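You operate a simulated robot arm through the tools that you are given. There is no shell and no other tool. Be economical: measure what you need, move in short steps, check, and stop when the job is done.

Carry out the task below with a simulated robot arm. There is one attempt and no reset: what you move stays moved.

## Task
Take the yellow flag from the far end of the side bench and put it on the top of the cool box. Then press the meter button two times. Then switch the stirrer switch on. Then switch the right brake lever off. Then switch the left brake lever off. Then fetch the green flag from the left half of the long bench and set it on the ledge of the locker. Then take the used-filter pot and leave it on the white tray. Then take the tube on the left half of the long bench and put it away on the middle shelf of the white shelf unit. Keep to this order. Set down upright: tube. The right brake lever goes to its stop. The left brake lever goes to its stop.

The check looks at the end state, three seconds after you hand in, the way a careful person would. Anything else that was tipped, shoved, dropped, spilled or broken makes it a failure.

## Robot
A 7-joint arm with a three-finger gripper on a trunk, on a base that drives. Base frame: it is fixed to the floor where the robot stands at the start and does not move with it; the origin is under the middle of the robot, x ahead of it, y to its left, z up; the surface under the hand at the start is at about z = 900. Units: mm, degrees, N and s.
Its first joint turns from -166.0 to 166.0 degrees. Places, roughly: green flag (6x3x3 cm) [-1700, -4400, 900]; ledge of the locker (48x15 cm) [-3620, -1880, 960]; left brake lever [-400, -3300, 400]; meter button [-800, -1900, 800]; middle shelf of the white shelf unit [-5200, -2200, 800]; right brake lever [-1000, -3300, 400]; stirrer switch [-1200, -1900, 800]; top of the cool box [700, -800, 1100]; tube (3x3x12 cm) [-2400, -4200, 1000]; used-filter pot [-2000, -4250, 1000]; white tray (22x17x3 cm) [-1900, -4400, 900]; yellow flag (6x3x3 cm) [800, -200, 900]. Payload 2.69 kg.
The TCP is the grasp point between the finger pads, 29 mm short of the fingertips. In the tool frame z runs along the fingers and y along their closing line. The gripper opens to 120 mm. The gripper's body begins 78 mm behind the TCP.
Orientation is that of the tool frame in the base frame, as [roll, pitch, yaw] about the fixed x, y, z axes, in that order (R = Rz(yaw) Ry(pitch) Rx(roll)). With the fingers straight down and closing along the base's y, the tool's x points along the base's -x, its y along +y and its z along -z.

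## Interface
- The arm moves only by the tool arm_command. Its argument "moves" is a list of rows, each a list of 7 numbers: the turn, a rotation vector about the base's x, y, z in degrees, then the shift along the base's x, y, z in m, then the finger opening in m, from 0 to 0.12. In form: [[ax, ay, az, tx, ty, tz, hand], ...]. A call has 1 to 20 rows; each row is the pose to reach, as a shift and turn from the pose commanded when the call began. A row lasts 0.2 s, in which the tool goes at most 50 mm and 8.6 degrees; a call with a longer step from one row to the next is refused whole, and so is a gripper value outside its range. Where a pose cannot be reached the arm comes as near as it can. A force on the tool above 40 N (or 10 N above the force at the start of the call, whichever is more), or a blocked arm, ends the call early, and 0.2 s more pass. Each finger halts on what it meets, pressing with about 30 N; the grip force reading is that of the motor and also rises with nothing between the fingers. The clock runs only during rows and for 0.2 s after the last one: add rows that repeat a pose to give the fingers time. The reply holds the time, the measured pose of the TCP, the force on the tool along the base axes, the opening and the grip force, in the units named above and with some noise, with the torque about the TCP (base axes, N m) and any sound that the robot's microphone picked up, and new pictures: "show" is both (left out), scene, wrist or none.
- Cameras (640 x 400 px; columns grow to the right, rows downward): "scene" is now at [259.8, 110, 1370.3]; the picture's right is [-0.83, -0.56, -0.02], its down [-0.16, 0.27, -0.95] and it looks along [0.53, -0.79, -0.31] (base axes); focal length 263 px, centre (320, 200). "wrist" rides on the gripper at [63, 0, -104] in the tool frame; the picture's right is [0.00, 1.00, 0.00], its down [-0.83, 0.00, -0.56] and it looks along [-0.56, 0.00, 0.83] (tool axes); focal length 275 px, centre (320, 200). There is no depth. A picture from a camera that has moved, and an enlarged one, comes with that camera's place and axes in the base frame and with its lens.
- raise_lower(by): slides the trunk up (or, below 0, down) by that many mm; the arm and the scene camera ride with it, the base frame stays. It gives what a move gives, with no picture.
- drive_base(legs): drives the robot by 1 to 6 legs, each [ahead, left, turn to the left] in mm, mm and degrees, along the robot's own axes; the way and the turn of a leg run together, so that a leg with both is an arc; at most 1500 mm and 180 degrees a leg. The arm and the cameras ride along, it lands a little off, and it stops where it bumps. It gives what a move gives, and a new picture of the scene camera.
- turn_head(pan, tilt): turns the head with the scene camera to pan (to the left, within 143 degrees either way) and tilt (down, from -29 to 69), counted from straight ahead of the robot. It gives what a move gives, and a new picture of the scene camera.
- inspect(camera, box): a new picture of the part [left, top, right, bottom] of that camera's present view, enlarged. No time passes.
- job_done(): hands the job in; it is judged then, once.

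Work in short steps. Places have to be worked out from the pictures, the camera data and where the tool is seen: move nearer, look again, correct. Check each grasp and each placing, and mend what went wrong. You have 186 turns and 260 pictures in all, those below and enlarged ones among them. Open the gripper and draw the arm clear of the work before you hand the job in, unless the task says otherwise; then end with one line.

The tools are called after ">>>" by a JSON object that holds its "api" and its "payload". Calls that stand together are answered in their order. arm_command: Moves the arm, as the interface text tells. Its arguments: {"type":"object","properties":{"moves":{"type":"array","items":{"type":"array","items":{"type":"number"}}},"show":{"type":"string","enum":["both","scene","wrist","none"]}},"required":["moves"]} The other tools are called the same way: raise_lower (by) slides the trunk up or down; drive_base (legs) drives the base; turn_head (pan, tilt) turns the head that bears the scene camera; inspect (camera, box) takes an enlarged picture of a part of a camera's view; job_done () hands the job in.

At the start:

```text
time: 0.0
tool_pos: [606.2, -302.5, 1329.6]
ee_rot: [179.9, 0.8, 179.8]
wrist_force: [0.7, 0.0, 0.3]
torque: [0.01, -0.01, -0.03]
gripper_width: 120.0
finger_force: 0.0
trunk travel left (down, up): [-325.0, 261.0]
robot x, y, heading: [-11.3, -3.7, -0.0]
head pan, tilt: [-55.9, 18.9]
```

scene: 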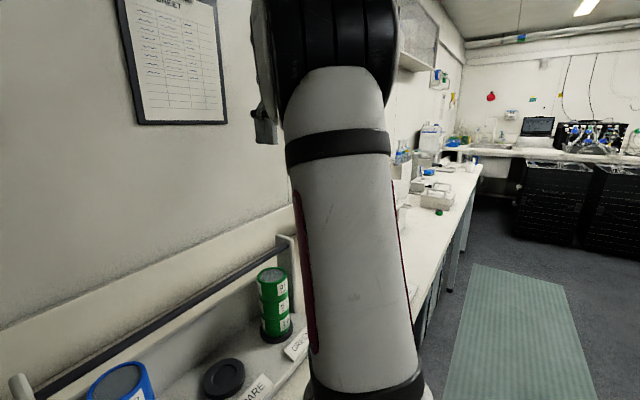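
wrist: 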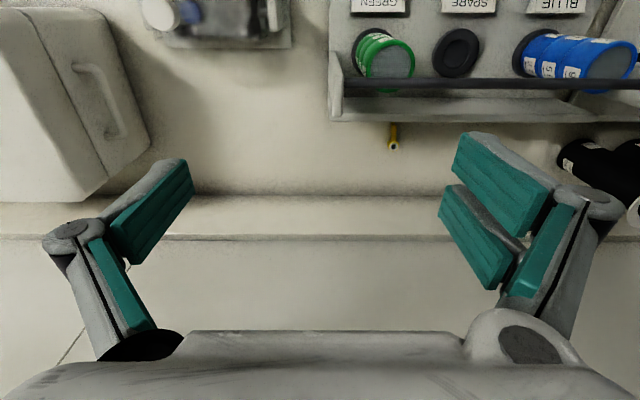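

The wrist view shows a small yellow thing near the expected flag place; I enlarge it, and look ahead with the head.

>>> {"api": "inspect", "payload": {"camera": "wrist", "box": [300, 0, 640, 212]}}

>>> {"api": "turn_head", "payload": {"pan": 0, "tilt": 40}}

```text
1.88 times, centred on (470, 106) of wrist
camera zoom: at [541.5, -302.1, 1433.0], right [0.0, 1.0, 0.0], down [0.82, 0.0, 0.57], along [0.57, 0.0, -0.82], focal length 518 px, centre (38, 377)
```

zoom: 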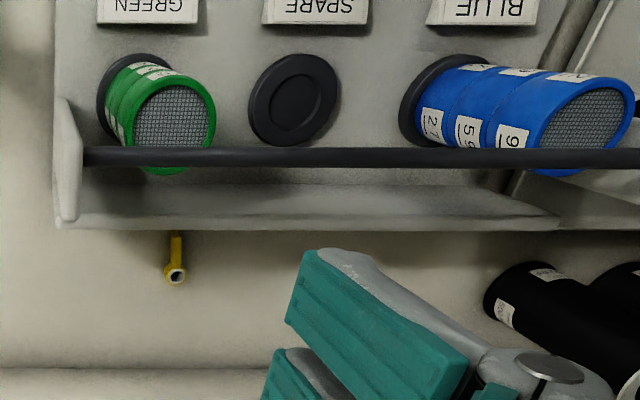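

```text
time: 1.2
tool_pos: [611.8, -302.7, 1319.2]
ee_rot: [180.0, 0.3, 179.8]
wrist_force: [-0.8, -0.1, 0.3]
torque: [0.0, -0.05, -0.02]
gripper_width: 120.2
finger_force: 0.0
trunk travel left (down, up): [-325.0, 261.0]
robot x, y, heading: [-22.9, -0.0, -0.2]
head pan, tilt: [0.0, 40.0]
camera scene: at [298.2, 186.2, 1331.9], right [0.0, -1.0, 0.0], down [-0.63, 0.0, -0.77], along [0.77, 0.0, -0.63], focal length 263 px, centre (320, 200)
```

scene: 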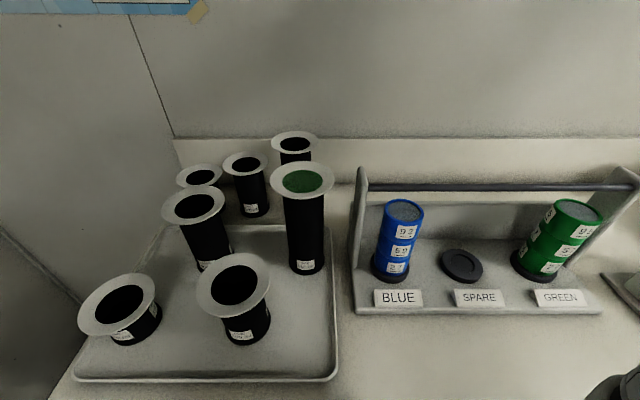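

The yellow flag appears to lie behind the rack near [756, -155, 900]. I move closer for a better look.

>>> {"api": "arm_command", "payload": {"moves": [[0, 0, 0, 0.02, 0.04, 0, 0.12], [0, 0, 0, 0.04, 0.08, -0.01, 0.12], [0, 0, 0, 0.06, 0.12, -0.03, 0.12], [0, 0, 0, 0.08, 0.148, -0.06, 0.12], [0, 0, 0, 0.08, 0.148, -0.06, 0.12]], "show": "wrist"}}

>>> {"api": "turn_head", "payload": {"pan": -35, "tilt": 30}}

```text
time: 2.5
tool_pos: [693.3, -156.5, 1259.8]
ee_rot: [-179.9, 0.2, 179.7]
wrist_force: [-0.7, -1.0, -0.4]
torque: [0.05, -0.01, -0.02]
gripper_width: 120.1
finger_force: 0.1
trunk travel left (down, up): [-325.0, 261.0]
robot x, y, heading: [-20.5, -0.9, -0.3]
head pan, tilt: [0.0, 40.0]
camera wrist: at [628.7, -154.0, 1364.6], right [0.0, 1.0, 0.0], down [0.83, 0.0, 0.56], along [0.56, 0.0, -0.83], focal length 275 px, centre (320, 200)
```

wrist: 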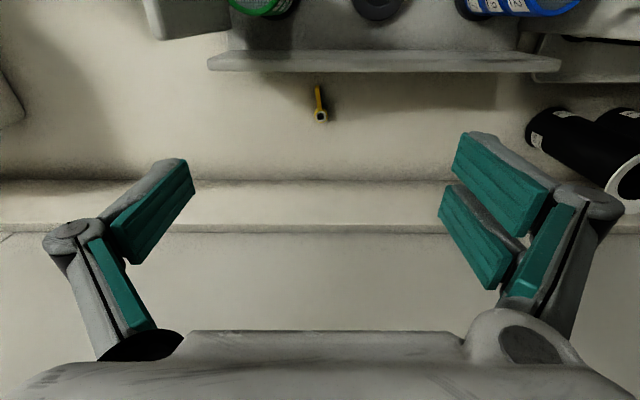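

```text
time: 3.5
tool_pos: [693.3, -156.3, 1260.4]
ee_rot: [179.8, 0.2, 179.9]
wrist_force: [0.9, 0.5, -0.5]
torque: [-0.02, 0.05, 0.0]
gripper_width: 120.1
finger_force: 0.2
trunk travel left (down, up): [-325.0, 261.0]
robot x, y, heading: [-19.8, -0.4, -0.2]
head pan, tilt: [-35.0, 30.0]
camera scene: at [287.0, 133.6, 1347.7], right [-0.57, -0.82, -0.01], down [-0.4, 0.29, -0.87], along [0.71, -0.5, -0.49], focal length 263 px, centre (320, 200)
```

scene: 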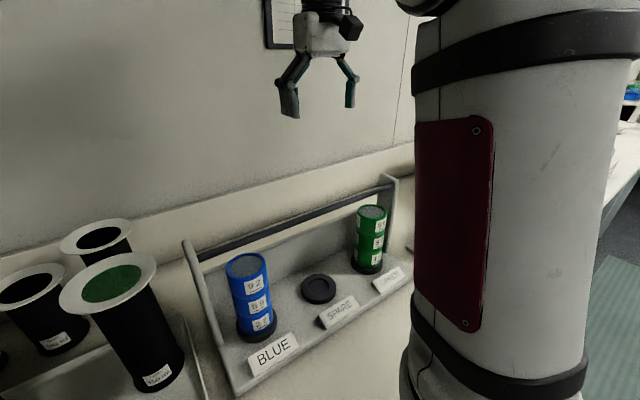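

Zoom in on the flag to see its shape.

>>> {"api": "inspect", "payload": {"camera": "wrist", "box": [270, 70, 370, 132]}}

```text
6.40 times, centred on (320, 101) of wrist
camera zoom: at [629.0, -155.9, 1364.5], right [0.0, 1.0, 0.0], down [0.83, 0.0, 0.56], along [0.56, 0.0, -0.83], focal length 1762 px, centre (320, 834)
```

zoom: 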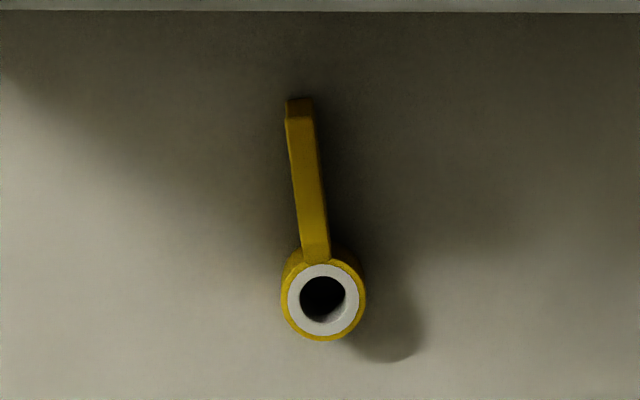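

The flag is a ring with an upright plate along about x; I'll grip the plate at ≈(741, -157.5), with the hand leaning 15° away from the rack so the camera clears its back panel. First descend to z≈1040 and check.

>>> {"api": "arm_command", "payload": {"moves": [[0, 7, 3, 0.02, 0, -0.03, 0.09], [-1, 15, 7.6, 0.048, -0.001, -0.06, 0.06], [-1, 15, 7.6, 0.048, -0.001, -0.1, 0.06], [-1, 15, 7.6, 0.048, -0.001, -0.14, 0.06], [-1, 15, 7.6, 0.048, -0.001, -0.18, 0.06], [-1, 15, 7.6, 0.048, -0.001, -0.22, 0.06], [-1, 15, 7.6, 0.048, -0.001, -0.22, 0.06], [-1, 15, 7.6, 0.048, -0.001, -0.22, 0.06]]}}

```text
refused: row 2 steps farther than a row can; nothing moved
```

Split the turn into smaller steps.

>>> {"api": "arm_command", "payload": {"moves": [[0, 5, 2.5, 0.016, 0, -0.03, 0.09], [-0.5, 10, 5, 0.032, 0, -0.06, 0.06], [-1, 15, 7.6, 0.048, -0.001, -0.1, 0.06], [-1, 15, 7.6, 0.048, -0.001, -0.14, 0.06], [-1, 15, 7.6, 0.048, -0.001, -0.18, 0.06], [-1, 15, 7.6, 0.048, -0.001, -0.22, 0.06], [-1, 15, 7.6, 0.048, -0.001, -0.22, 0.06], [-1, 15, 7.6, 0.048, -0.001, -0.22, 0.06]]}}

```text
time: 5.3
tool_pos: [745.6, -157.9, 1044.7]
ee_rot: [-179.8, -14.8, -172.8]
wrist_force: [0.3, 0.1, -0.6]
torque: [-0.01, 0.02, -0.01]
gripper_width: 60.2
finger_force: 0.0
trunk travel left (down, up): [-325.0, 261.0]
robot x, y, heading: [-20.5, -4.4, -0.5]
head pan, tilt: [-35.0, 30.0]
camera scene: at [287.3, 136.7, 1347.2], right [-0.58, -0.82, 0.0], down [-0.4, 0.29, -0.87], along [0.71, -0.5, -0.49], focal length 263 px, centre (320, 200)
camera wrist: at [710.3, -161.3, 1161.4], right [-0.13, 0.99, 0.0], down [0.94, 0.13, 0.33], along [0.32, 0.04, -0.95], focal length 275 px, centre (320, 200)
```

scene: 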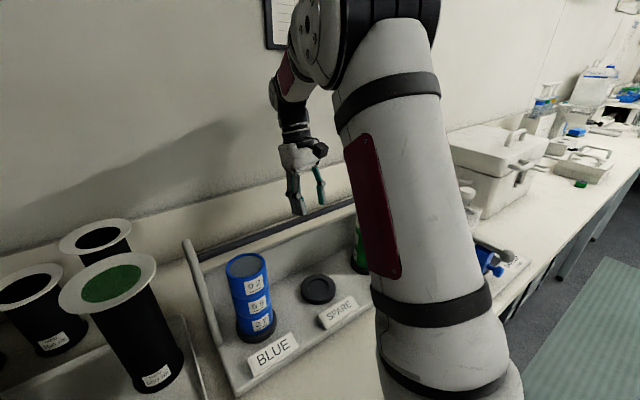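
wrist: 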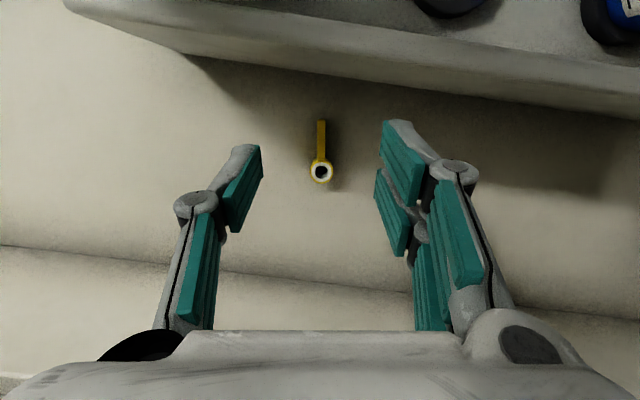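

Fingers straddle the plate centrally. I descend to z≈936.

>>> {"api": "arm_command", "payload": {"moves": [[0, 0, 0, 0, 0, -0.04, 0.06], [0, 0, 0, 0, 0, -0.08, 0.06], [0, 0, 0, 0, 0, -0.1, 0.06], [0, 0, 0, 0, 0, -0.108, 0.06], [0, 0, 0, 0, 0, -0.108, 0.06]]}}

```text
time: 6.5
tool_pos: [744.2, -155.7, 934.1]
ee_rot: [179.9, -14.7, -172.4]
wrist_force: [-0.5, -0.1, 0.1]
torque: [0.01, 0.01, -0.02]
gripper_width: 60.2
finger_force: 0.1
trunk travel left (down, up): [-325.0, 261.0]
robot x, y, heading: [-20.4, -2.6, -0.1]
head pan, tilt: [-35.0, 30.0]
camera scene: at [286.3, 132.7, 1348.3], right [-0.57, -0.82, -0.01], down [-0.4, 0.29, -0.87], along [0.71, -0.5, -0.49], focal length 263 px, centre (320, 200)
camera wrist: at [709.5, -159.6, 1050.8], right [-0.14, 0.99, 0.0], down [0.94, 0.13, 0.33], along [0.32, 0.05, -0.95], focal length 275 px, centre (320, 200)
```

scene: 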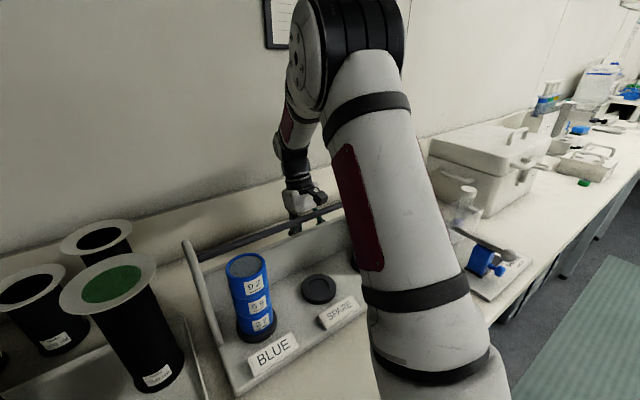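
wrist: 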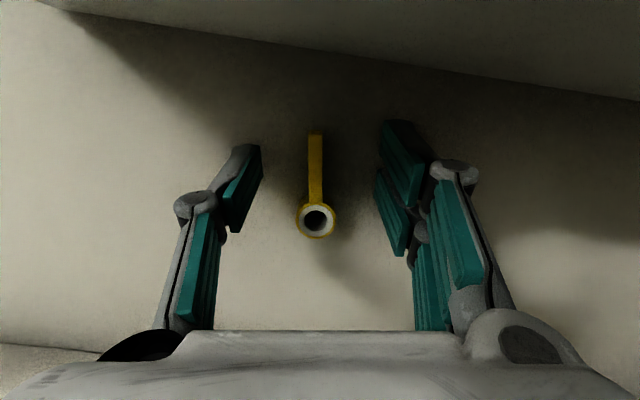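

Fingers straddle the plate just short of the ring; I close.

>>> {"api": "arm_command", "payload": {"moves": [[0, 0, 0, 0, 0, -0.002, 0.03], [0, 0, 0, 0, 0, -0.002, 0.0], [0, 0, 0, 0, 0, -0.002, 0.0], [0, 0, 0, 0, 0, -0.002, 0.0]], "show": "wrist"}}

>>> {"api": "arm_command", "payload": {"moves": [[0, 0, 0, 0, 0, 0.03, 0], [0, 0, 0, 0, 0, 0.07, 0], [0, 0, 0, 0, 0, 0.11, 0], [0, 0, 0, 0, 0, 0.15, 0], [0, 0, 0, 0, 0, 0.19, 0], [0, 0, 0, 0, 0, 0.23, 0], [0, 0, 0, 0, 0, 0.27, 0], [0, 0, 0, 0, 0, 0.31, 0], [0, 0, 0, 0, 0, 0.35, 0]], "show": "wrist"}}

>>> {"api": "turn_head", "payload": {"pan": -55, "tilt": 25}}

```text
time: 7.5
tool_pos: [743.1, -155.0, 933.1]
ee_rot: [-179.9, -14.7, -172.5]
wrist_force: [-0.6, -0.8, -0.1]
torque: [0.02, -0.06, -0.01]
gripper_width: 7.2
finger_force: 30.3
trunk travel left (down, up): [-325.0, 261.0]
robot x, y, heading: [-20.0, -0.9, -0.4]
head pan, tilt: [-35.0, 30.0]
camera wrist: at [709.1, -159.6, 1049.0], right [-0.13, 0.99, 0.0], down [0.94, 0.13, 0.33], along [0.32, 0.04, -0.95], focal length 275 px, centre (320, 200)
```

wrist: 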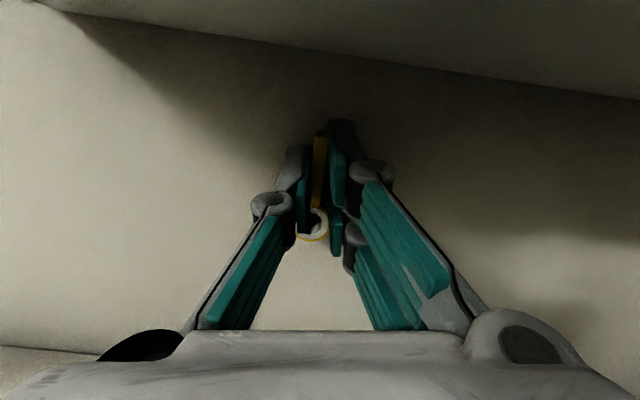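

```text
time: 9.5
tool_pos: [740.4, -155.3, 1251.6]
ee_rot: [-179.8, -14.7, -172.6]
wrist_force: [0.1, 0.4, -0.5]
torque: [0.0, -0.03, 0.01]
gripper_width: 6.9
finger_force: 29.5
out of reach, approached as far as the arm can: row 9
trunk travel left (down, up): [-325.0, 261.0]
robot x, y, heading: [-20.4, -3.6, -0.3]
head pan, tilt: [-35.0, 30.0]
camera wrist: at [706.1, -159.4, 1368.2], right [-0.13, 0.99, 0.0], down [0.94, 0.13, 0.33], along [0.32, 0.04, -0.95], focal length 275 px, centre (320, 200)
```

wrist: 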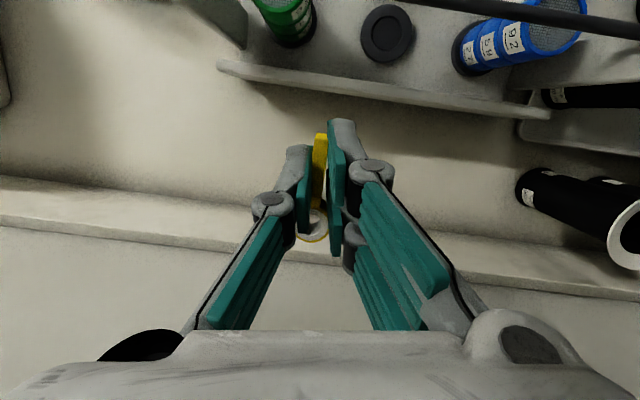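

```text
time: 10.3
tool_pos: [740.6, -154.1, 1251.6]
ee_rot: [-179.6, -14.8, -172.9]
wrist_force: [1.0, 0.4, 0.3]
torque: [-0.04, -0.03, -0.01]
gripper_width: 6.7
finger_force: 30.1
trunk travel left (down, up): [-325.0, 261.0]
robot x, y, heading: [-16.5, -4.6, -0.7]
head pan, tilt: [-55.0, 25.0]
camera scene: at [265.6, 113.7, 1355.0], right [-0.82, -0.57, -0.01], down [-0.23, 0.34, -0.91], along [0.52, -0.75, -0.41], focal length 263 px, centre (320, 200)
```

scene: 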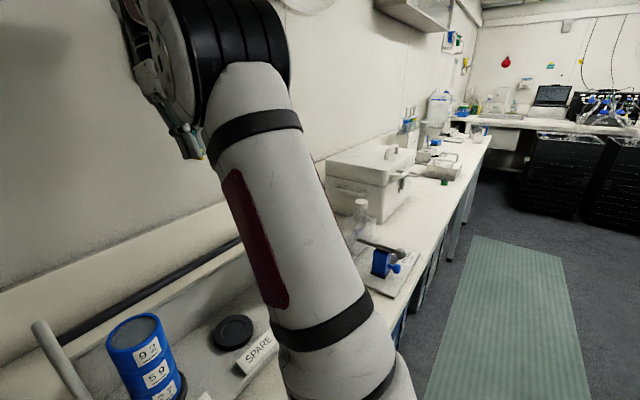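

The flag is held (7 mm). The cool box seems to be the first box with a handle; zoom in on its lid.

>>> {"api": "inspect", "payload": {"camera": "scene", "box": [310, 120, 470, 220]}}

```text
4.00 times, centred on (390, 170) of scene
camera zoom: at [265.6, 113.7, 1355.0], right [-0.82, -0.57, -0.01], down [-0.23, 0.34, -0.91], along [0.52, -0.75, -0.41], focal length 1053 px, centre (40, 320)
```

zoom: 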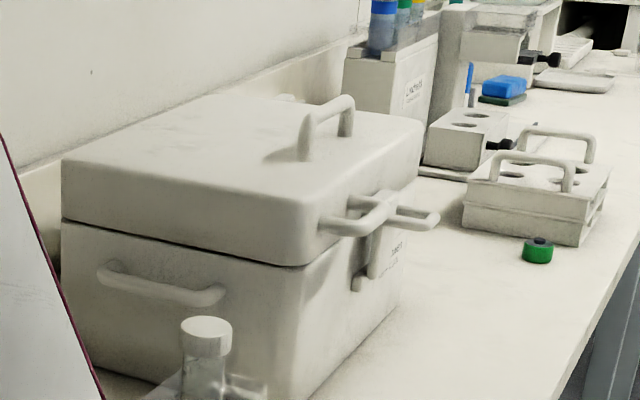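

The lid spans roughly x 540–762, y −640…−955, handle near x≈590, y −770…−870. I drive 500 mm to the right and then place the flag behind the handle.

>>> {"api": "drive_base", "payload": {"legs": [[0, -500, 0]]}}

>>> {"api": "turn_head", "payload": {"pan": -20, "tilt": 25}}

```text
time: 11.6
tool_pos: [752.2, -135.2, 1245.6]
ee_rot: [-180.0, -15.1, -169.1]
wrist_force: [-0.8, -0.5, 0.0]
torque: [-0.03, 0.03, 0.01]
gripper_width: 7.0
finger_force: 30.3
trunk travel left (down, up): [-325.0, 261.0]
robot x, y, heading: [-27.9, -31.0, 3.4]
head pan, tilt: [-55.0, 25.0]
stopped in leg 1: the robot was blocked; the commanded pose is now the measured one
camera scene: at [261.0, 101.2, 1352.8], right [-0.78, -0.62, 0.0], down [-0.26, 0.33, -0.91], along [0.56, -0.71, -0.42], focal length 263 px, centre (320, 200)
```

scene: 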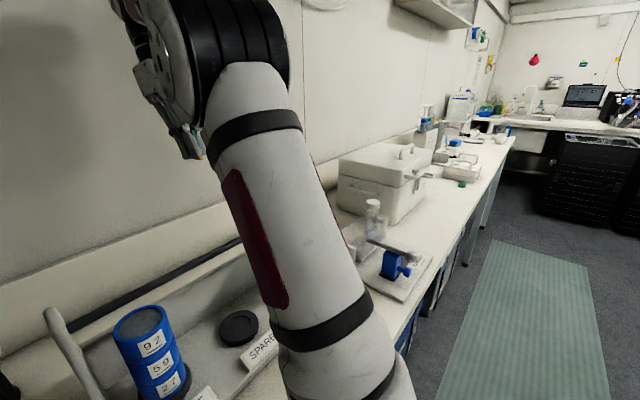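

```text
time: 12.6
tool_pos: [751.7, -135.9, 1245.0]
ee_rot: [-179.9, -15.1, -169.0]
wrist_force: [0.6, -0.5, 0.0]
torque: [0.0, 0.01, -0.02]
gripper_width: 6.8
finger_force: 30.2
trunk travel left (down, up): [-325.0, 261.0]
robot x, y, heading: [-25.3, -34.2, 3.5]
head pan, tilt: [-20.0, 25.0]
camera scene: at [291.5, 146.8, 1352.9], right [-0.29, -0.96, 0.0], down [-0.4, 0.12, -0.91], along [0.87, -0.26, -0.42], focal length 263 px, centre (320, 200)
```

scene: 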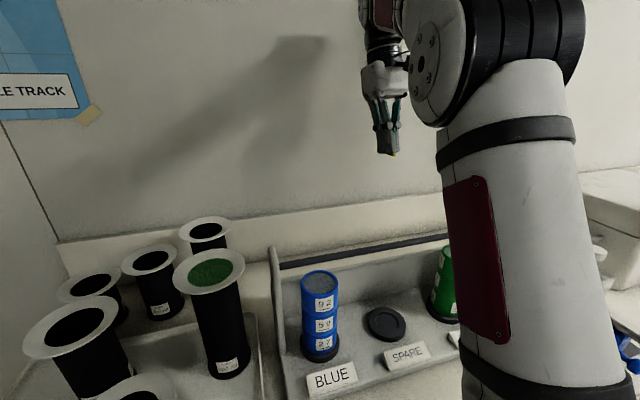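

The base was blocked by something; I look down around it.

>>> {"api": "turn_head", "payload": {"pan": -90, "tilt": 55}}

>>> {"api": "turn_head", "payload": {"pan": -135, "tilt": 35}}

```text
time: 14.0
tool_pos: [750.2, -134.9, 1246.4]
ee_rot: [-179.9, -15.1, -169.0]
wrist_force: [-0.7, -0.2, -0.3]
torque: [0.01, 0.01, -0.01]
gripper_width: 6.1
finger_force: 30.1
trunk travel left (down, up): [-325.0, 261.0]
robot x, y, heading: [-25.7, -32.5, 3.4]
head pan, tilt: [-90.0, 55.0]
camera scene: at [207.7, 101.0, 1309.2], right [-1.0, -0.06, -0.01], down [-0.05, 0.82, -0.57], along [0.04, -0.57, -0.82], focal length 263 px, centre (320, 200)
```

scene: 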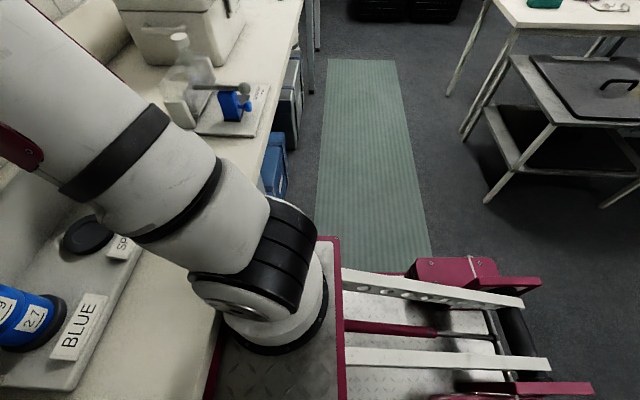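

```text
time: 15.1
tool_pos: [751.6, -135.6, 1246.4]
ee_rot: [-180.0, -15.0, -169.0]
wrist_force: [0.1, 0.2, 0.1]
torque: [0.0, 0.03, -0.04]
gripper_width: 6.0
finger_force: 29.8
trunk travel left (down, up): [-325.0, 261.0]
robot x, y, heading: [-23.3, -28.6, 3.2]
head pan, tilt: [-135.0, 35.0]
camera scene: at [144.7, 107.1, 1337.3], right [-0.75, 0.66, 0.0], down [0.39, 0.43, -0.82], along [-0.54, -0.61, -0.58], focal length 263 px, centre (320, 200)
```

scene: 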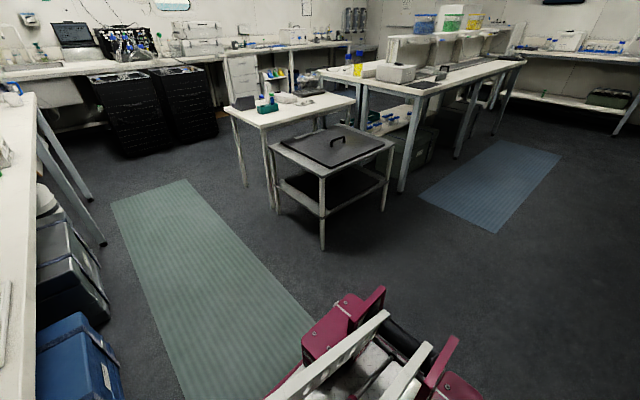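

The robot's front is hooked next to bins under the bench. I back off 200 mm, then go right and straighten.

>>> {"api": "drive_base", "payload": {"legs": [[-200, 0, -3.4], [0, -700, 0]]}}

>>> {"api": "turn_head", "payload": {"pan": -15, "tilt": 25}}

```text
time: 20.1
tool_pos: [550.1, -887.5, 1242.3]
ee_rot: [-179.9, -15.4, -172.5]
wrist_force: [-0.6, 0.7, -0.4]
torque: [0.01, -0.01, -0.02]
gripper_width: 5.9
finger_force: 29.8
trunk travel left (down, up): [-325.0, 261.0]
robot x, y, heading: [-221.6, -736.9, -0.1]
head pan, tilt: [-135.0, 35.0]
camera scene: at [-38.9, -608.2, 1336.2], right [-0.71, 0.71, 0.0], down [0.41, 0.4, -0.82], along [-0.58, -0.58, -0.57], focal length 263 px, centre (320, 200)
```

scene: 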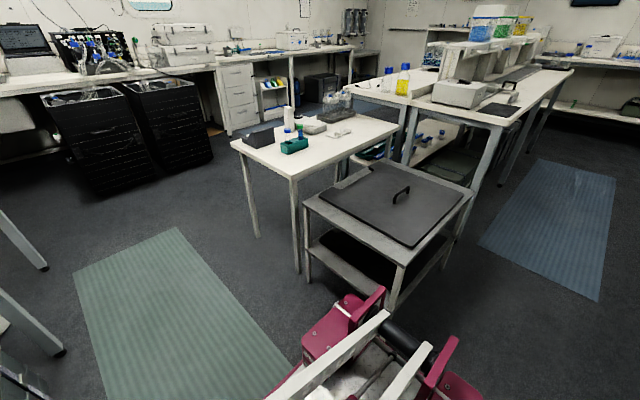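

```text
time: 22.1
tool_pos: [550.5, -887.0, 1241.9]
ee_rot: [-179.9, -15.4, -172.5]
wrist_force: [-0.1, -0.1, -0.2]
torque: [0.0, 0.0, 0.0]
gripper_width: 6.0
finger_force: 30.2
trunk travel left (down, up): [-325.0, 261.0]
robot x, y, heading: [-222.5, -734.7, -0.2]
head pan, tilt: [-15.0, 25.0]
camera scene: at [112.5, -570.2, 1351.9], right [-0.26, -0.97, 0.0], down [-0.41, 0.11, -0.91], along [0.87, -0.24, -0.42], focal length 263 px, centre (320, 200)
```

scene: 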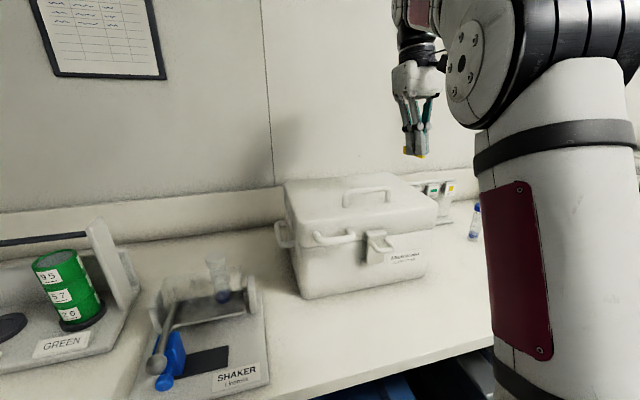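

Handle feet at about (600, −760…−870); I'll place at ≈(690, −790). Move over and down to z≈1165.

>>> {"api": "arm_command", "payload": {"moves": [[0, 0, 0, 0.04, 0.025, 0, 0], [0, 0, 0, 0.08, 0.05, 0, 0], [0, 0, 0, 0.115, 0.075, -0.01, 0], [0, 0, 0, 0.14, 0.097, -0.03, 0], [0, 0, 0, 0.14, 0.097, -0.06, 0], [0, 0, 0, 0.14, 0.097, -0.078, 0], [0, 0, 0, 0.14, 0.097, -0.078, 0]]}}

```text
time: 23.7
tool_pos: [663.8, -776.0, 1145.0]
ee_rot: [-179.9, -15.4, -172.5]
wrist_force: [0.0, 0.2, -0.7]
torque: [-0.04, 0.03, -0.02]
gripper_width: 5.9
finger_force: 30.4
out of reach, approached as far as the arm can: row 1, 2, 3, 4, 5, 6, 7
trunk travel left (down, up): [-325.0, 261.0]
robot x, y, heading: [-220.7, -735.1, 0.1]
head pan, tilt: [-15.0, 25.0]
camera scene: at [112.8, -570.2, 1351.8], right [-0.26, -0.97, 0.0], down [-0.41, 0.11, -0.91], along [0.87, -0.24, -0.42], focal length 263 px, centre (320, 200)
camera wrist: at [630.5, -780.6, 1263.3], right [-0.14, 0.99, 0.0], down [0.94, 0.13, 0.32], along [0.31, 0.04, -0.95], focal length 275 px, centre (320, 200)
```

scene: 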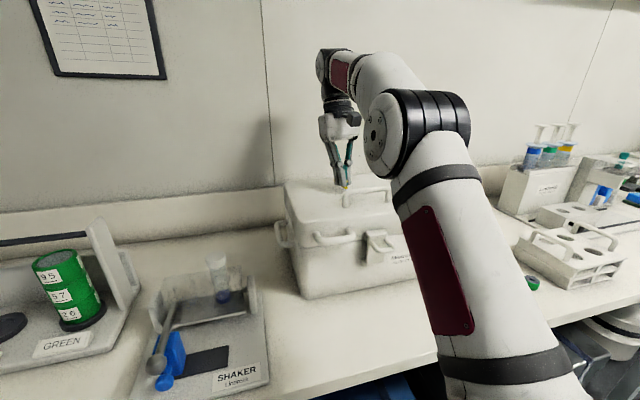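
wrist: 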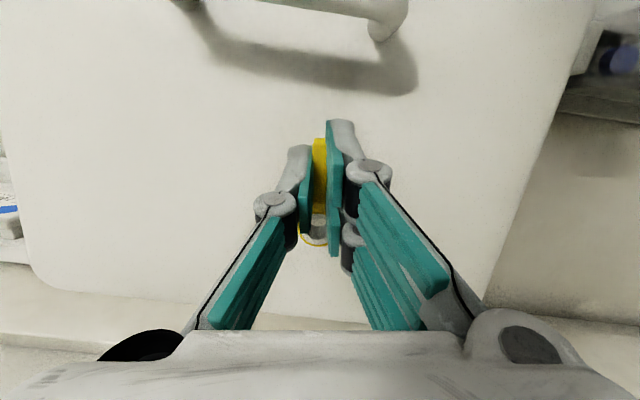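

It's at the limit of reach but already behind the handle over a clear part of the lid. I lower slowly from here.

>>> {"api": "arm_command", "payload": {"moves": [[0, 0, 0, 0, 0, -0.004, 0], [0, 0, 0, 0, 0, -0.004, 0]], "show": "none"}}

```text
time: 24.3
tool_pos: [663.7, -776.5, 1142.3]
ee_rot: [-180.0, -15.3, -172.6]
wrist_force: [0.3, 0.3, 0.0]
torque: [0.0, 0.0, 0.0]
gripper_width: 6.1
finger_force: 30.5
trunk travel left (down, up): [-325.0, 261.0]
robot x, y, heading: [-225.5, -732.8, 0.1]
head pan, tilt: [-15.0, 25.0]
```

No contact yet; a few more millimetres.

>>> {"api": "arm_command", "payload": {"moves": [[0, 0, 0, 0, 0, -0.003, 0], [0, 0, 0, 0, 0, -0.005, 0], [0, 0, 0, 0, 0, -0.005, 0]], "show": "wrist"}}

>>> {"api": "inspect", "payload": {"camera": "scene", "box": [270, 120, 430, 220]}}

```text
time: 25.1
tool_pos: [664.0, -776.5, 1136.6]
ee_rot: [-179.9, -15.3, -172.5]
wrist_force: [0.0, 0.1, -0.2]
torque: [0.0, -0.01, 0.0]
gripper_width: 5.8
finger_force: 30.5
trunk travel left (down, up): [-325.0, 261.0]
robot x, y, heading: [-224.0, -734.3, -0.2]
head pan, tilt: [-15.0, 25.0]
camera wrist: at [630.5, -780.4, 1254.1], right [-0.14, 0.99, 0.0], down [0.94, 0.13, 0.32], along [0.31, 0.04, -0.95], focal length 275 px, centre (320, 200)
```

wrist: 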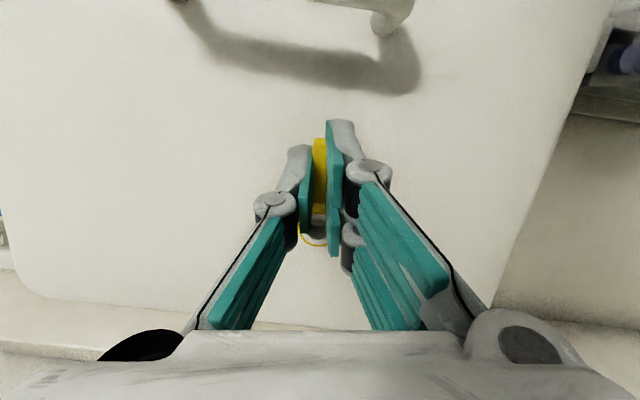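

```text
4.00 times, centred on (350, 170) of scene
camera zoom: at [112.5, -570.1, 1351.9], right [-0.26, -0.97, 0.0], down [-0.41, 0.11, -0.91], along [0.87, -0.24, -0.42], focal length 1053 px, centre (200, 320)
```

zoom: 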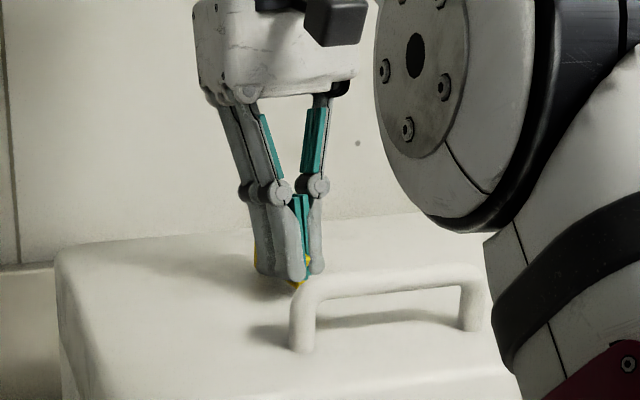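

Still free; continue down in small steps.

>>> {"api": "arm_command", "payload": {"moves": [[0, 0, 0, 0, 0, -0.003, 0], [0, 0, 0, 0, 0, -0.006, 0], [0, 0, 0, 0, 0, -0.006, 0]], "show": "none"}}

```text
time: 25.9
tool_pos: [663.0, -776.6, 1133.8]
ee_rot: [-179.9, -15.2, -172.4]
wrist_force: [1.2, -1.8, 14.0]
torque: [0.02, -0.53, -0.05]
gripper_width: 5.8
finger_force: 29.1
trunk travel left (down, up): [-325.0, 261.0]
robot x, y, heading: [-221.8, -735.3, -0.1]
head pan, tilt: [-15.0, 25.0]
```

Contact (14 N). I open and rise.

>>> {"api": "arm_command", "payload": {"moves": [[0, 0, 0, 0, 0, 0.002, 0.015], [0, 0, 0, 0, 0, 0.002, 0.04], [0, 0, 0, 0, 0, 0.002, 0.04], [0, 0, 0, 0, 0, 0.03, 0.04], [0, 0, 0, 0, 0, 0.07, 0.04], [0, 0, 0, 0, 0, 0.1, 0.04]]}}

```text
time: 27.3
tool_pos: [639.5, -772.9, 1184.4]
ee_rot: [-178.5, -15.1, -172.3]
wrist_force: [2.0, -2.9, -2.5]
torque: [0.17, 0.27, -0.11]
gripper_width: 40.2
finger_force: 0.0
out of reach, approached as far as the arm can: row 4, 5, 6
trunk travel left (down, up): [-325.0, 261.0]
robot x, y, heading: [-223.6, -738.9, -0.1]
head pan, tilt: [-15.0, 25.0]
camera scene: at [113.7, -571.6, 1351.9], right [-0.26, -0.96, 0.0], down [-0.41, 0.11, -0.91], along [0.87, -0.24, -0.42], focal length 263 px, centre (320, 200)
camera wrist: at [605.7, -774.7, 1301.3], right [-0.14, 0.99, -0.02], down [0.94, 0.14, 0.32], along [0.32, 0.02, -0.95], focal length 275 px, centre (320, 200)
```

scene: 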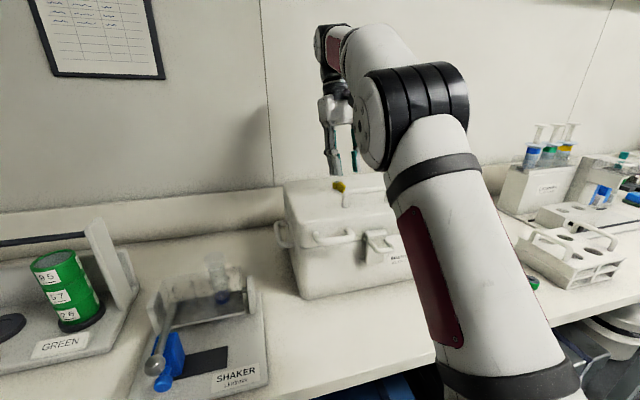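
wrist: 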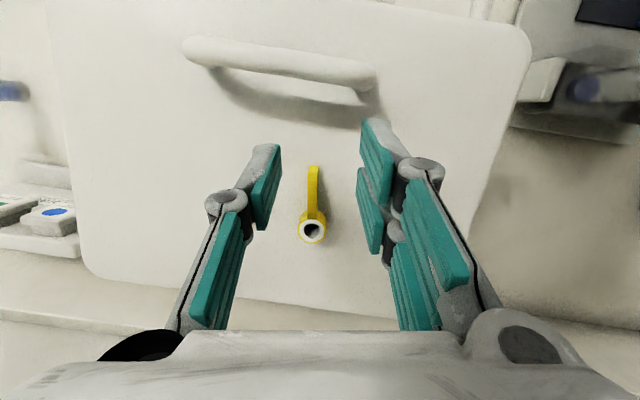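

The flag stands on the lid, clear of the handle. I retract the arm to a compact pose over the aisle, tool straight down.

>>> {"api": "arm_command", "payload": {"moves": [[0, -3, 0, -0.03, 0, 0.03, 0.04], [0, -6, 0, -0.06, 0, 0.06, 0.04], [0, -10, 0, -0.1, 0, 0.07, 0.02], [0, -15, 0, -0.14, 0, 0.08, 0], [0, -15, 0, -0.18, 0, 0.09, 0], [0, -15, 0, -0.22, 0, 0.1, 0], [0, -15, 0, -0.26, 0, 0.1, 0], [0, -15, 0, -0.28, 0, 0.1, 0]], "show": "none"}}

>>> {"api": "turn_head", "payload": {"pan": -135, "tilt": 25}}

>>> {"api": "inspect", "payload": {"camera": "scene", "box": [200, 60, 520, 260]}}

```text
time: 29.1
tool_pos: [360.5, -766.5, 1286.8]
ee_rot: [-178.0, -0.6, -172.7]
wrist_force: [0.0, 0.6, 0.3]
torque: [-0.01, 0.04, 0.0]
gripper_width: 0.1
finger_force: 28.7
trunk travel left (down, up): [-325.0, 261.0]
robot x, y, heading: [-225.5, -732.8, 0.1]
head pan, tilt: [-15.0, 25.0]
```

```text
time: 31.1
tool_pos: [360.3, -766.1, 1285.5]
ee_rot: [-178.0, -0.6, -172.7]
wrist_force: [-0.4, -0.2, 0.3]
torque: [-0.02, 0.02, -0.01]
gripper_width: 0.0
finger_force: 28.5
trunk travel left (down, up): [-325.0, 261.0]
robot x, y, heading: [-222.7, -735.6, -0.1]
head pan, tilt: [-135.0, 25.0]
camera scene: at [-41.8, -611.1, 1351.9], right [-0.71, 0.71, 0.0], down [0.3, 0.3, -0.91], along [-0.64, -0.64, -0.42], focal length 263 px, centre (320, 200)
```

scene: 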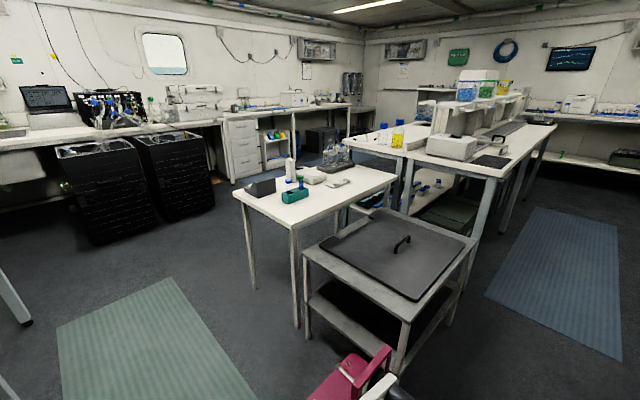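

```text
2.00 times, centred on (360, 160) of scene
camera zoom: at [-41.8, -611.1, 1351.9], right [-0.71, 0.71, 0.0], down [0.3, 0.3, -0.91], along [-0.64, -0.64, -0.42], focal length 526 px, centre (240, 280)
```

zoom: 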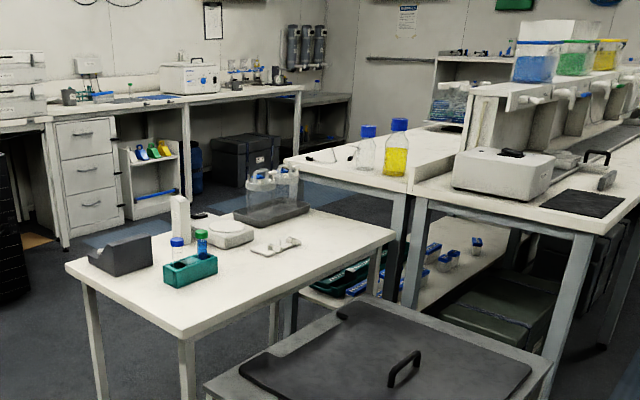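

The small white table spans x −1510…−650, y −1370…−1930, with the meter wedge and stirrer facing −y. I'll drive along the aisle (−y) to its far side, then turn to face it.

>>> {"api": "drive_base", "payload": {"legs": [[0, -900, 0], [0, -900, 0]]}}

```text
time: 40.2
tool_pos: [356.6, -2566.3, 1286.4]
ee_rot: [-178.0, -0.6, -172.1]
wrist_force: [-0.2, -0.2, -0.5]
torque: [0.02, 0.02, -0.04]
gripper_width: 0.0
finger_force: 28.8
trunk travel left (down, up): [-325.0, 261.0]
robot x, y, heading: [-224.7, -2544.4, 1.2]
head pan, tilt: [-135.0, 25.0]
camera scene: at [-46.9, -2417.2, 1351.9], right [-0.71, 0.7, 0.0], down [0.3, 0.3, -0.91], along [-0.63, -0.65, -0.42], focal length 263 px, centre (320, 200)
```

scene: 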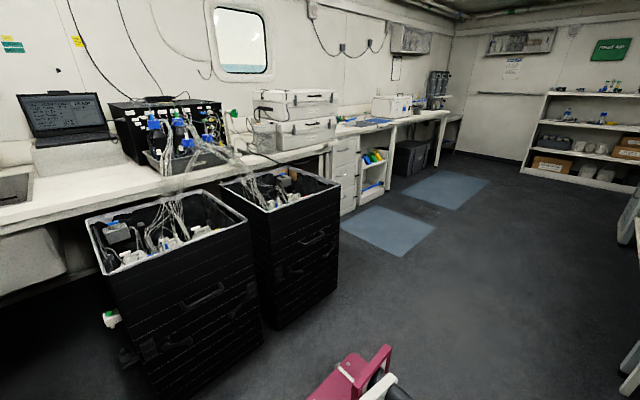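

Aisle is clear. Turn to face the table and slide left to about x≈−900.

>>> {"api": "drive_base", "payload": {"legs": [[0, 0, 88.8], [0, 650, 0]]}}

>>> {"api": "turn_head", "payload": {"pan": 0, "tilt": 40}}

```text
time: 47.6
tool_pos: [-828.0, -1947.5, 1285.8]
ee_rot: [-178.0, -0.5, -83.8]
wrist_force: [-0.2, -0.1, 0.4]
torque: [-0.01, 0.04, -0.01]
gripper_width: 0.0
finger_force: 28.6
trunk travel left (down, up): [-325.0, 261.0]
robot x, y, heading: [-868.1, -2530.9, 88.9]
head pan, tilt: [-135.0, 25.0]
camera scene: at [-989.7, -2346.8, 1351.9], right [-0.72, -0.69, 0.0], down [-0.29, 0.31, -0.91], along [0.63, -0.66, -0.42], focal length 263 px, centre (320, 200)
```

scene: 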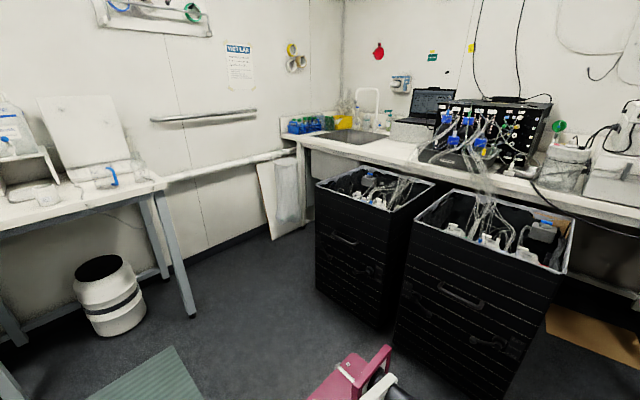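

```text
time: 49.7
tool_pos: [-828.1, -1947.5, 1285.4]
ee_rot: [-178.0, -0.4, -83.8]
wrist_force: [-0.1, -0.3, 0.1]
torque: [-0.01, -0.02, 0.02]
gripper_width: 0.0
finger_force: 28.2
trunk travel left (down, up): [-325.0, 261.0]
robot x, y, heading: [-867.1, -2530.4, 88.7]
head pan, tilt: [0.0, 40.0]
camera scene: at [-1051.3, -2195.2, 1328.6], right [1.0, -0.02, 0.0], down [-0.02, -0.64, -0.77], along [0.02, 0.77, -0.64], focal length 263 px, centre (320, 200)
```

scene: 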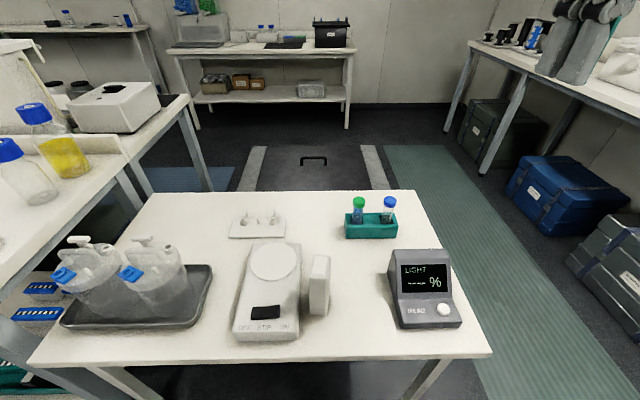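

Meter and stirrer are in view; zoom in on them.

>>> {"api": "inspect", "payload": {"camera": "scene", "box": [370, 235, 482, 345]}}

>>> {"api": "inspect", "payload": {"camera": "scene", "box": [215, 225, 345, 350]}}

```text
3.64 times, centred on (426, 290) of scene
camera zoom: at [-1051.3, -2195.2, 1328.6], right [1.0, -0.02, 0.0], down [-0.02, -0.64, -0.77], along [0.02, 0.77, -0.64], focal length 957 px, centre (-66, -127)
```

zoom: 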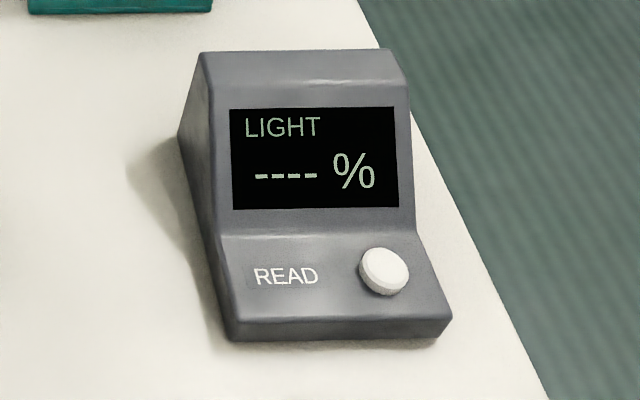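

```text
3.20 times, centred on (280, 288) of scene
camera zoom: at [-1051.3, -2195.2, 1328.6], right [1.0, -0.02, 0.0], down [-0.02, -0.64, -0.77], along [0.02, 0.77, -0.64], focal length 842 px, centre (448, -80)
```

zoom: 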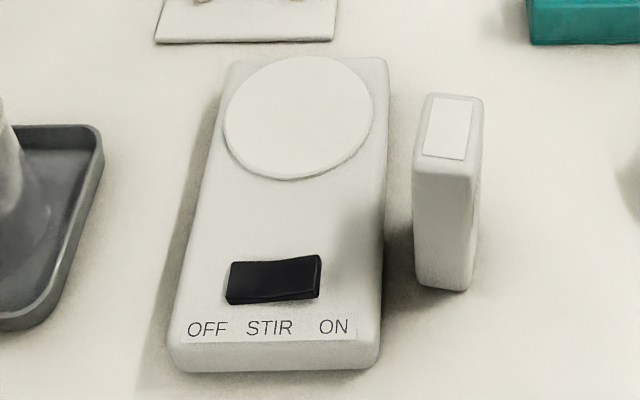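

Button at ≈(−785, −1922, ~800), rocker at ≈(−1157, −1920). I lower the closed fingers to hover above the button and check.

>>> {"api": "arm_command", "payload": {"moves": [[0, 0, -2, 0.01, 0.005, -0.04, 0], [0, 0, -4, 0.02, 0.01, -0.08, 0], [0, 0, -6, 0.03, 0.015, -0.12, 0], [0, 0, -7, 0.043, 0.02, -0.165, 0], [0, 0, -7, 0.043, 0.025, -0.21, 0], [0, 0, -7, 0.043, 0.025, -0.255, 0], [0, 0, -7, 0.043, 0.025, -0.3, 0], [0, 0, -7, 0.043, 0.025, -0.345, 0], [0, 0, -7, 0.043, 0.025, -0.375, 0], [0, 0, -7, 0.043, 0.025, -0.375, 0]]}}

>>> {"api": "inspect", "payload": {"camera": "scene", "box": [370, 215, 482, 345]}}

```text
time: 51.9
tool_pos: [-783.8, -1920.2, 909.3]
ee_rot: [-178.1, -0.5, -90.9]
wrist_force: [-0.8, 0.8, 0.0]
torque: [-0.04, 0.01, 0.02]
gripper_width: 0.0
finger_force: 28.8
trunk travel left (down, up): [-325.0, 261.0]
robot x, y, heading: [-868.7, -2526.5, 88.6]
head pan, tilt: [0.0, 40.0]
camera scene: at [-1051.4, -2195.3, 1328.6], right [1.0, -0.02, 0.0], down [-0.01, -0.64, -0.77], along [0.02, 0.77, -0.64], focal length 263 px, centre (320, 200)
camera wrist: at [-789.6, -1982.0, 1014.2], right [-1.0, 0.01, -0.03], down [-0.01, 0.84, 0.55], along [0.04, 0.55, -0.84], focal length 275 px, centre (320, 200)
```

scene: 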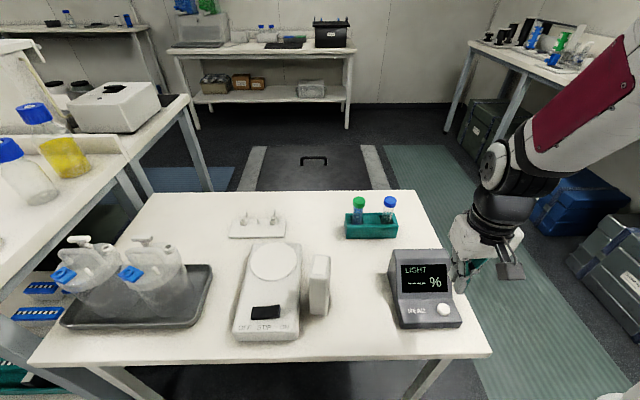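
wrist: 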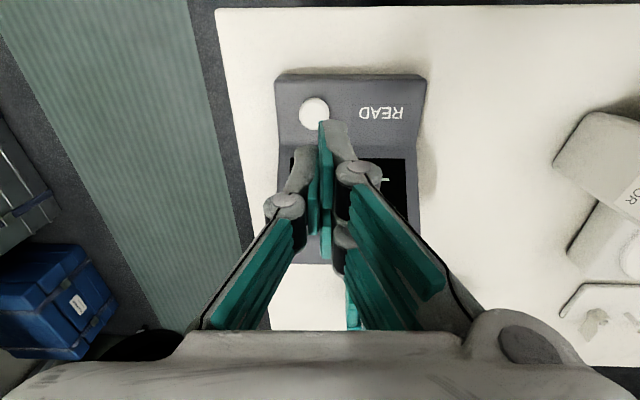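

```text
3.08 times, centred on (426, 280) of scene
camera zoom: at [-1051.4, -2195.3, 1328.6], right [1.0, -0.02, 0.0], down [-0.01, -0.64, -0.77], along [0.02, 0.77, -0.64], focal length 810 px, centre (-6, -46)
```

zoom: 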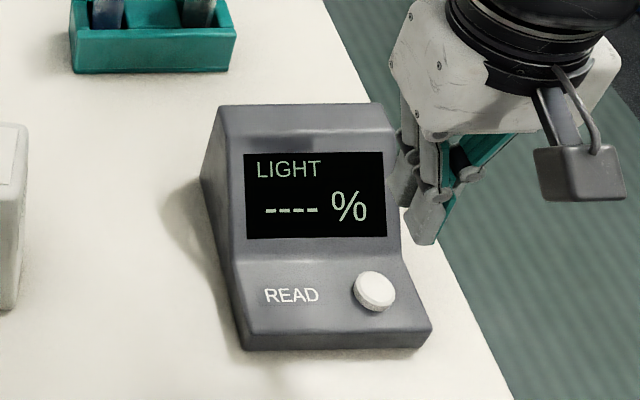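

Triangulating gives the button top at about (−772, −1909, 767). Move over it and descend to tip z≈795.

>>> {"api": "arm_command", "payload": {"moves": [[0, 0, 0, 0.011, 0.011, -0.04, 0], [0, 0, 0, 0.011, 0.011, -0.084, 0], [0, 0, 0, 0.011, 0.011, -0.084, 0]]}}

>>> {"api": "inspect", "payload": {"camera": "scene", "box": [400, 245, 480, 345]}}

```text
time: 52.7
tool_pos: [-773.8, -1911.3, 824.7]
ee_rot: [-178.0, -0.4, -90.9]
wrist_force: [0.2, 0.2, 0.1]
torque: [0.01, 0.01, 0.02]
gripper_width: 0.1
finger_force: 28.9
trunk travel left (down, up): [-325.0, 261.0]
robot x, y, heading: [-869.8, -2531.3, 88.8]
head pan, tilt: [0.0, 40.0]
camera scene: at [-1051.4, -2195.3, 1328.6], right [1.0, -0.02, 0.0], down [-0.01, -0.64, -0.77], along [0.02, 0.77, -0.64], focal length 263 px, centre (320, 200)
camera wrist: at [-777.8, -1971.7, 928.8], right [-1.0, 0.01, -0.03], down [-0.01, 0.84, 0.55], along [0.04, 0.55, -0.84], focal length 275 px, centre (320, 200)
```

scene: 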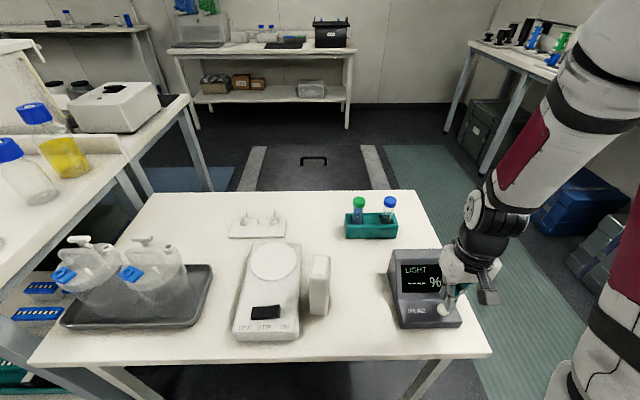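
wrist: 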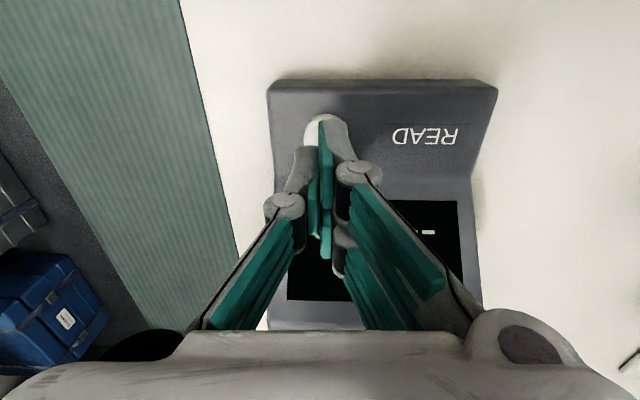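

```text
4.00 times, centred on (440, 295) of scene
camera zoom: at [-1051.4, -2195.3, 1328.6], right [1.0, -0.02, 0.0], down [-0.01, -0.64, -0.77], along [0.02, 0.77, -0.64], focal length 1053 px, centre (-160, -180)
```

zoom: 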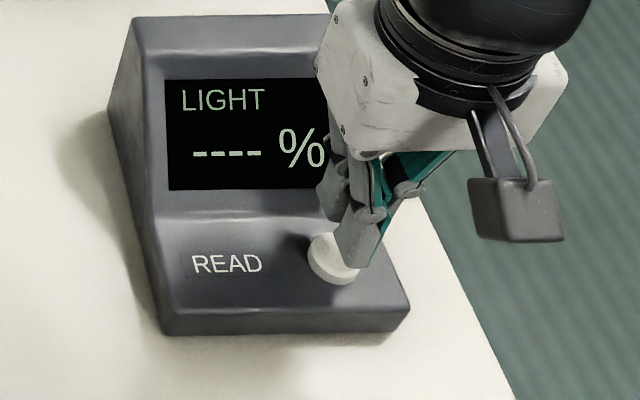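

The estimate agrees: button right below the fingertips, ~10 mm lower. I descend in small steps until contact.

>>> {"api": "arm_command", "payload": {"moves": [[0, 0, 0, 0, 0.002, -0.006, 0], [0, 0, 0, 0, 0.003, -0.012, 0], [0, 0, 0, 0, 0.003, -0.015, 0], [0, 0, 0, 0, 0.003, -0.015, 0]]}}

>>> {"api": "inspect", "payload": {"camera": "scene", "box": [380, 245, 480, 345]}}

```text
time: 53.7
tool_pos: [-774.6, -1909.4, 811.1]
ee_rot: [-178.0, -0.6, -90.9]
wrist_force: [-0.6, 0.6, -0.1]
torque: [0.01, 0.01, 0.03]
gripper_width: 0.0
finger_force: 28.3
trunk travel left (down, up): [-325.0, 261.0]
robot x, y, heading: [-870.9, -2533.7, 88.8]
head pan, tilt: [0.0, 40.0]
camera scene: at [-1051.4, -2195.2, 1328.6], right [1.0, -0.02, 0.0], down [-0.01, -0.64, -0.77], along [0.02, 0.77, -0.64], focal length 263 px, centre (320, 200)
camera wrist: at [-778.9, -1971.0, 916.0], right [-1.0, 0.01, -0.03], down [-0.01, 0.84, 0.55], along [0.04, 0.55, -0.84], focal length 275 px, centre (320, 200)
```

scene: 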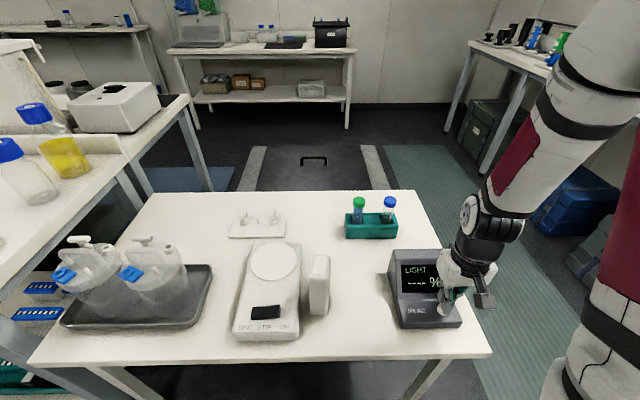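
wrist: 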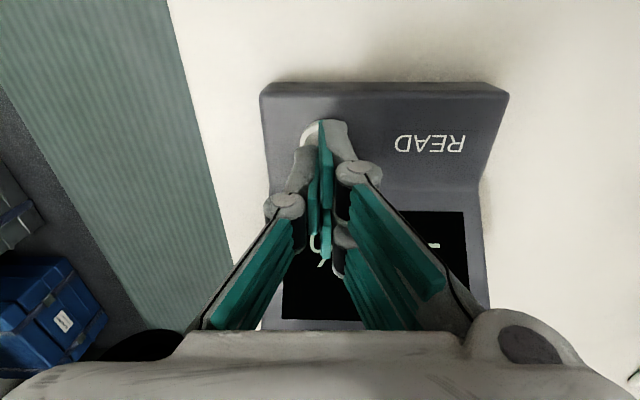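

```text
4.00 times, centred on (430, 295) of scene
camera zoom: at [-1051.4, -2195.2, 1328.6], right [1.0, -0.02, 0.0], down [-0.01, -0.64, -0.77], along [0.02, 0.77, -0.64], focal length 1053 px, centre (-120, -180)
```

zoom: 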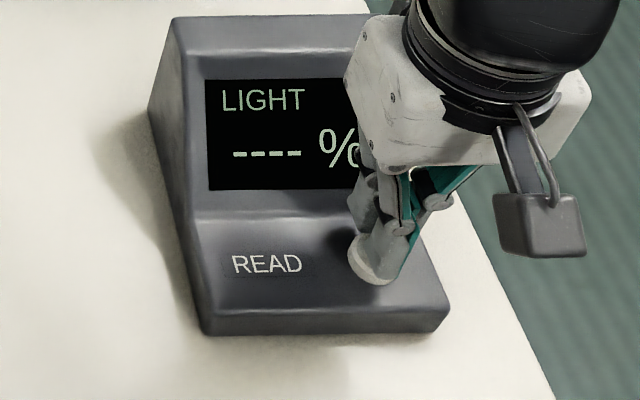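

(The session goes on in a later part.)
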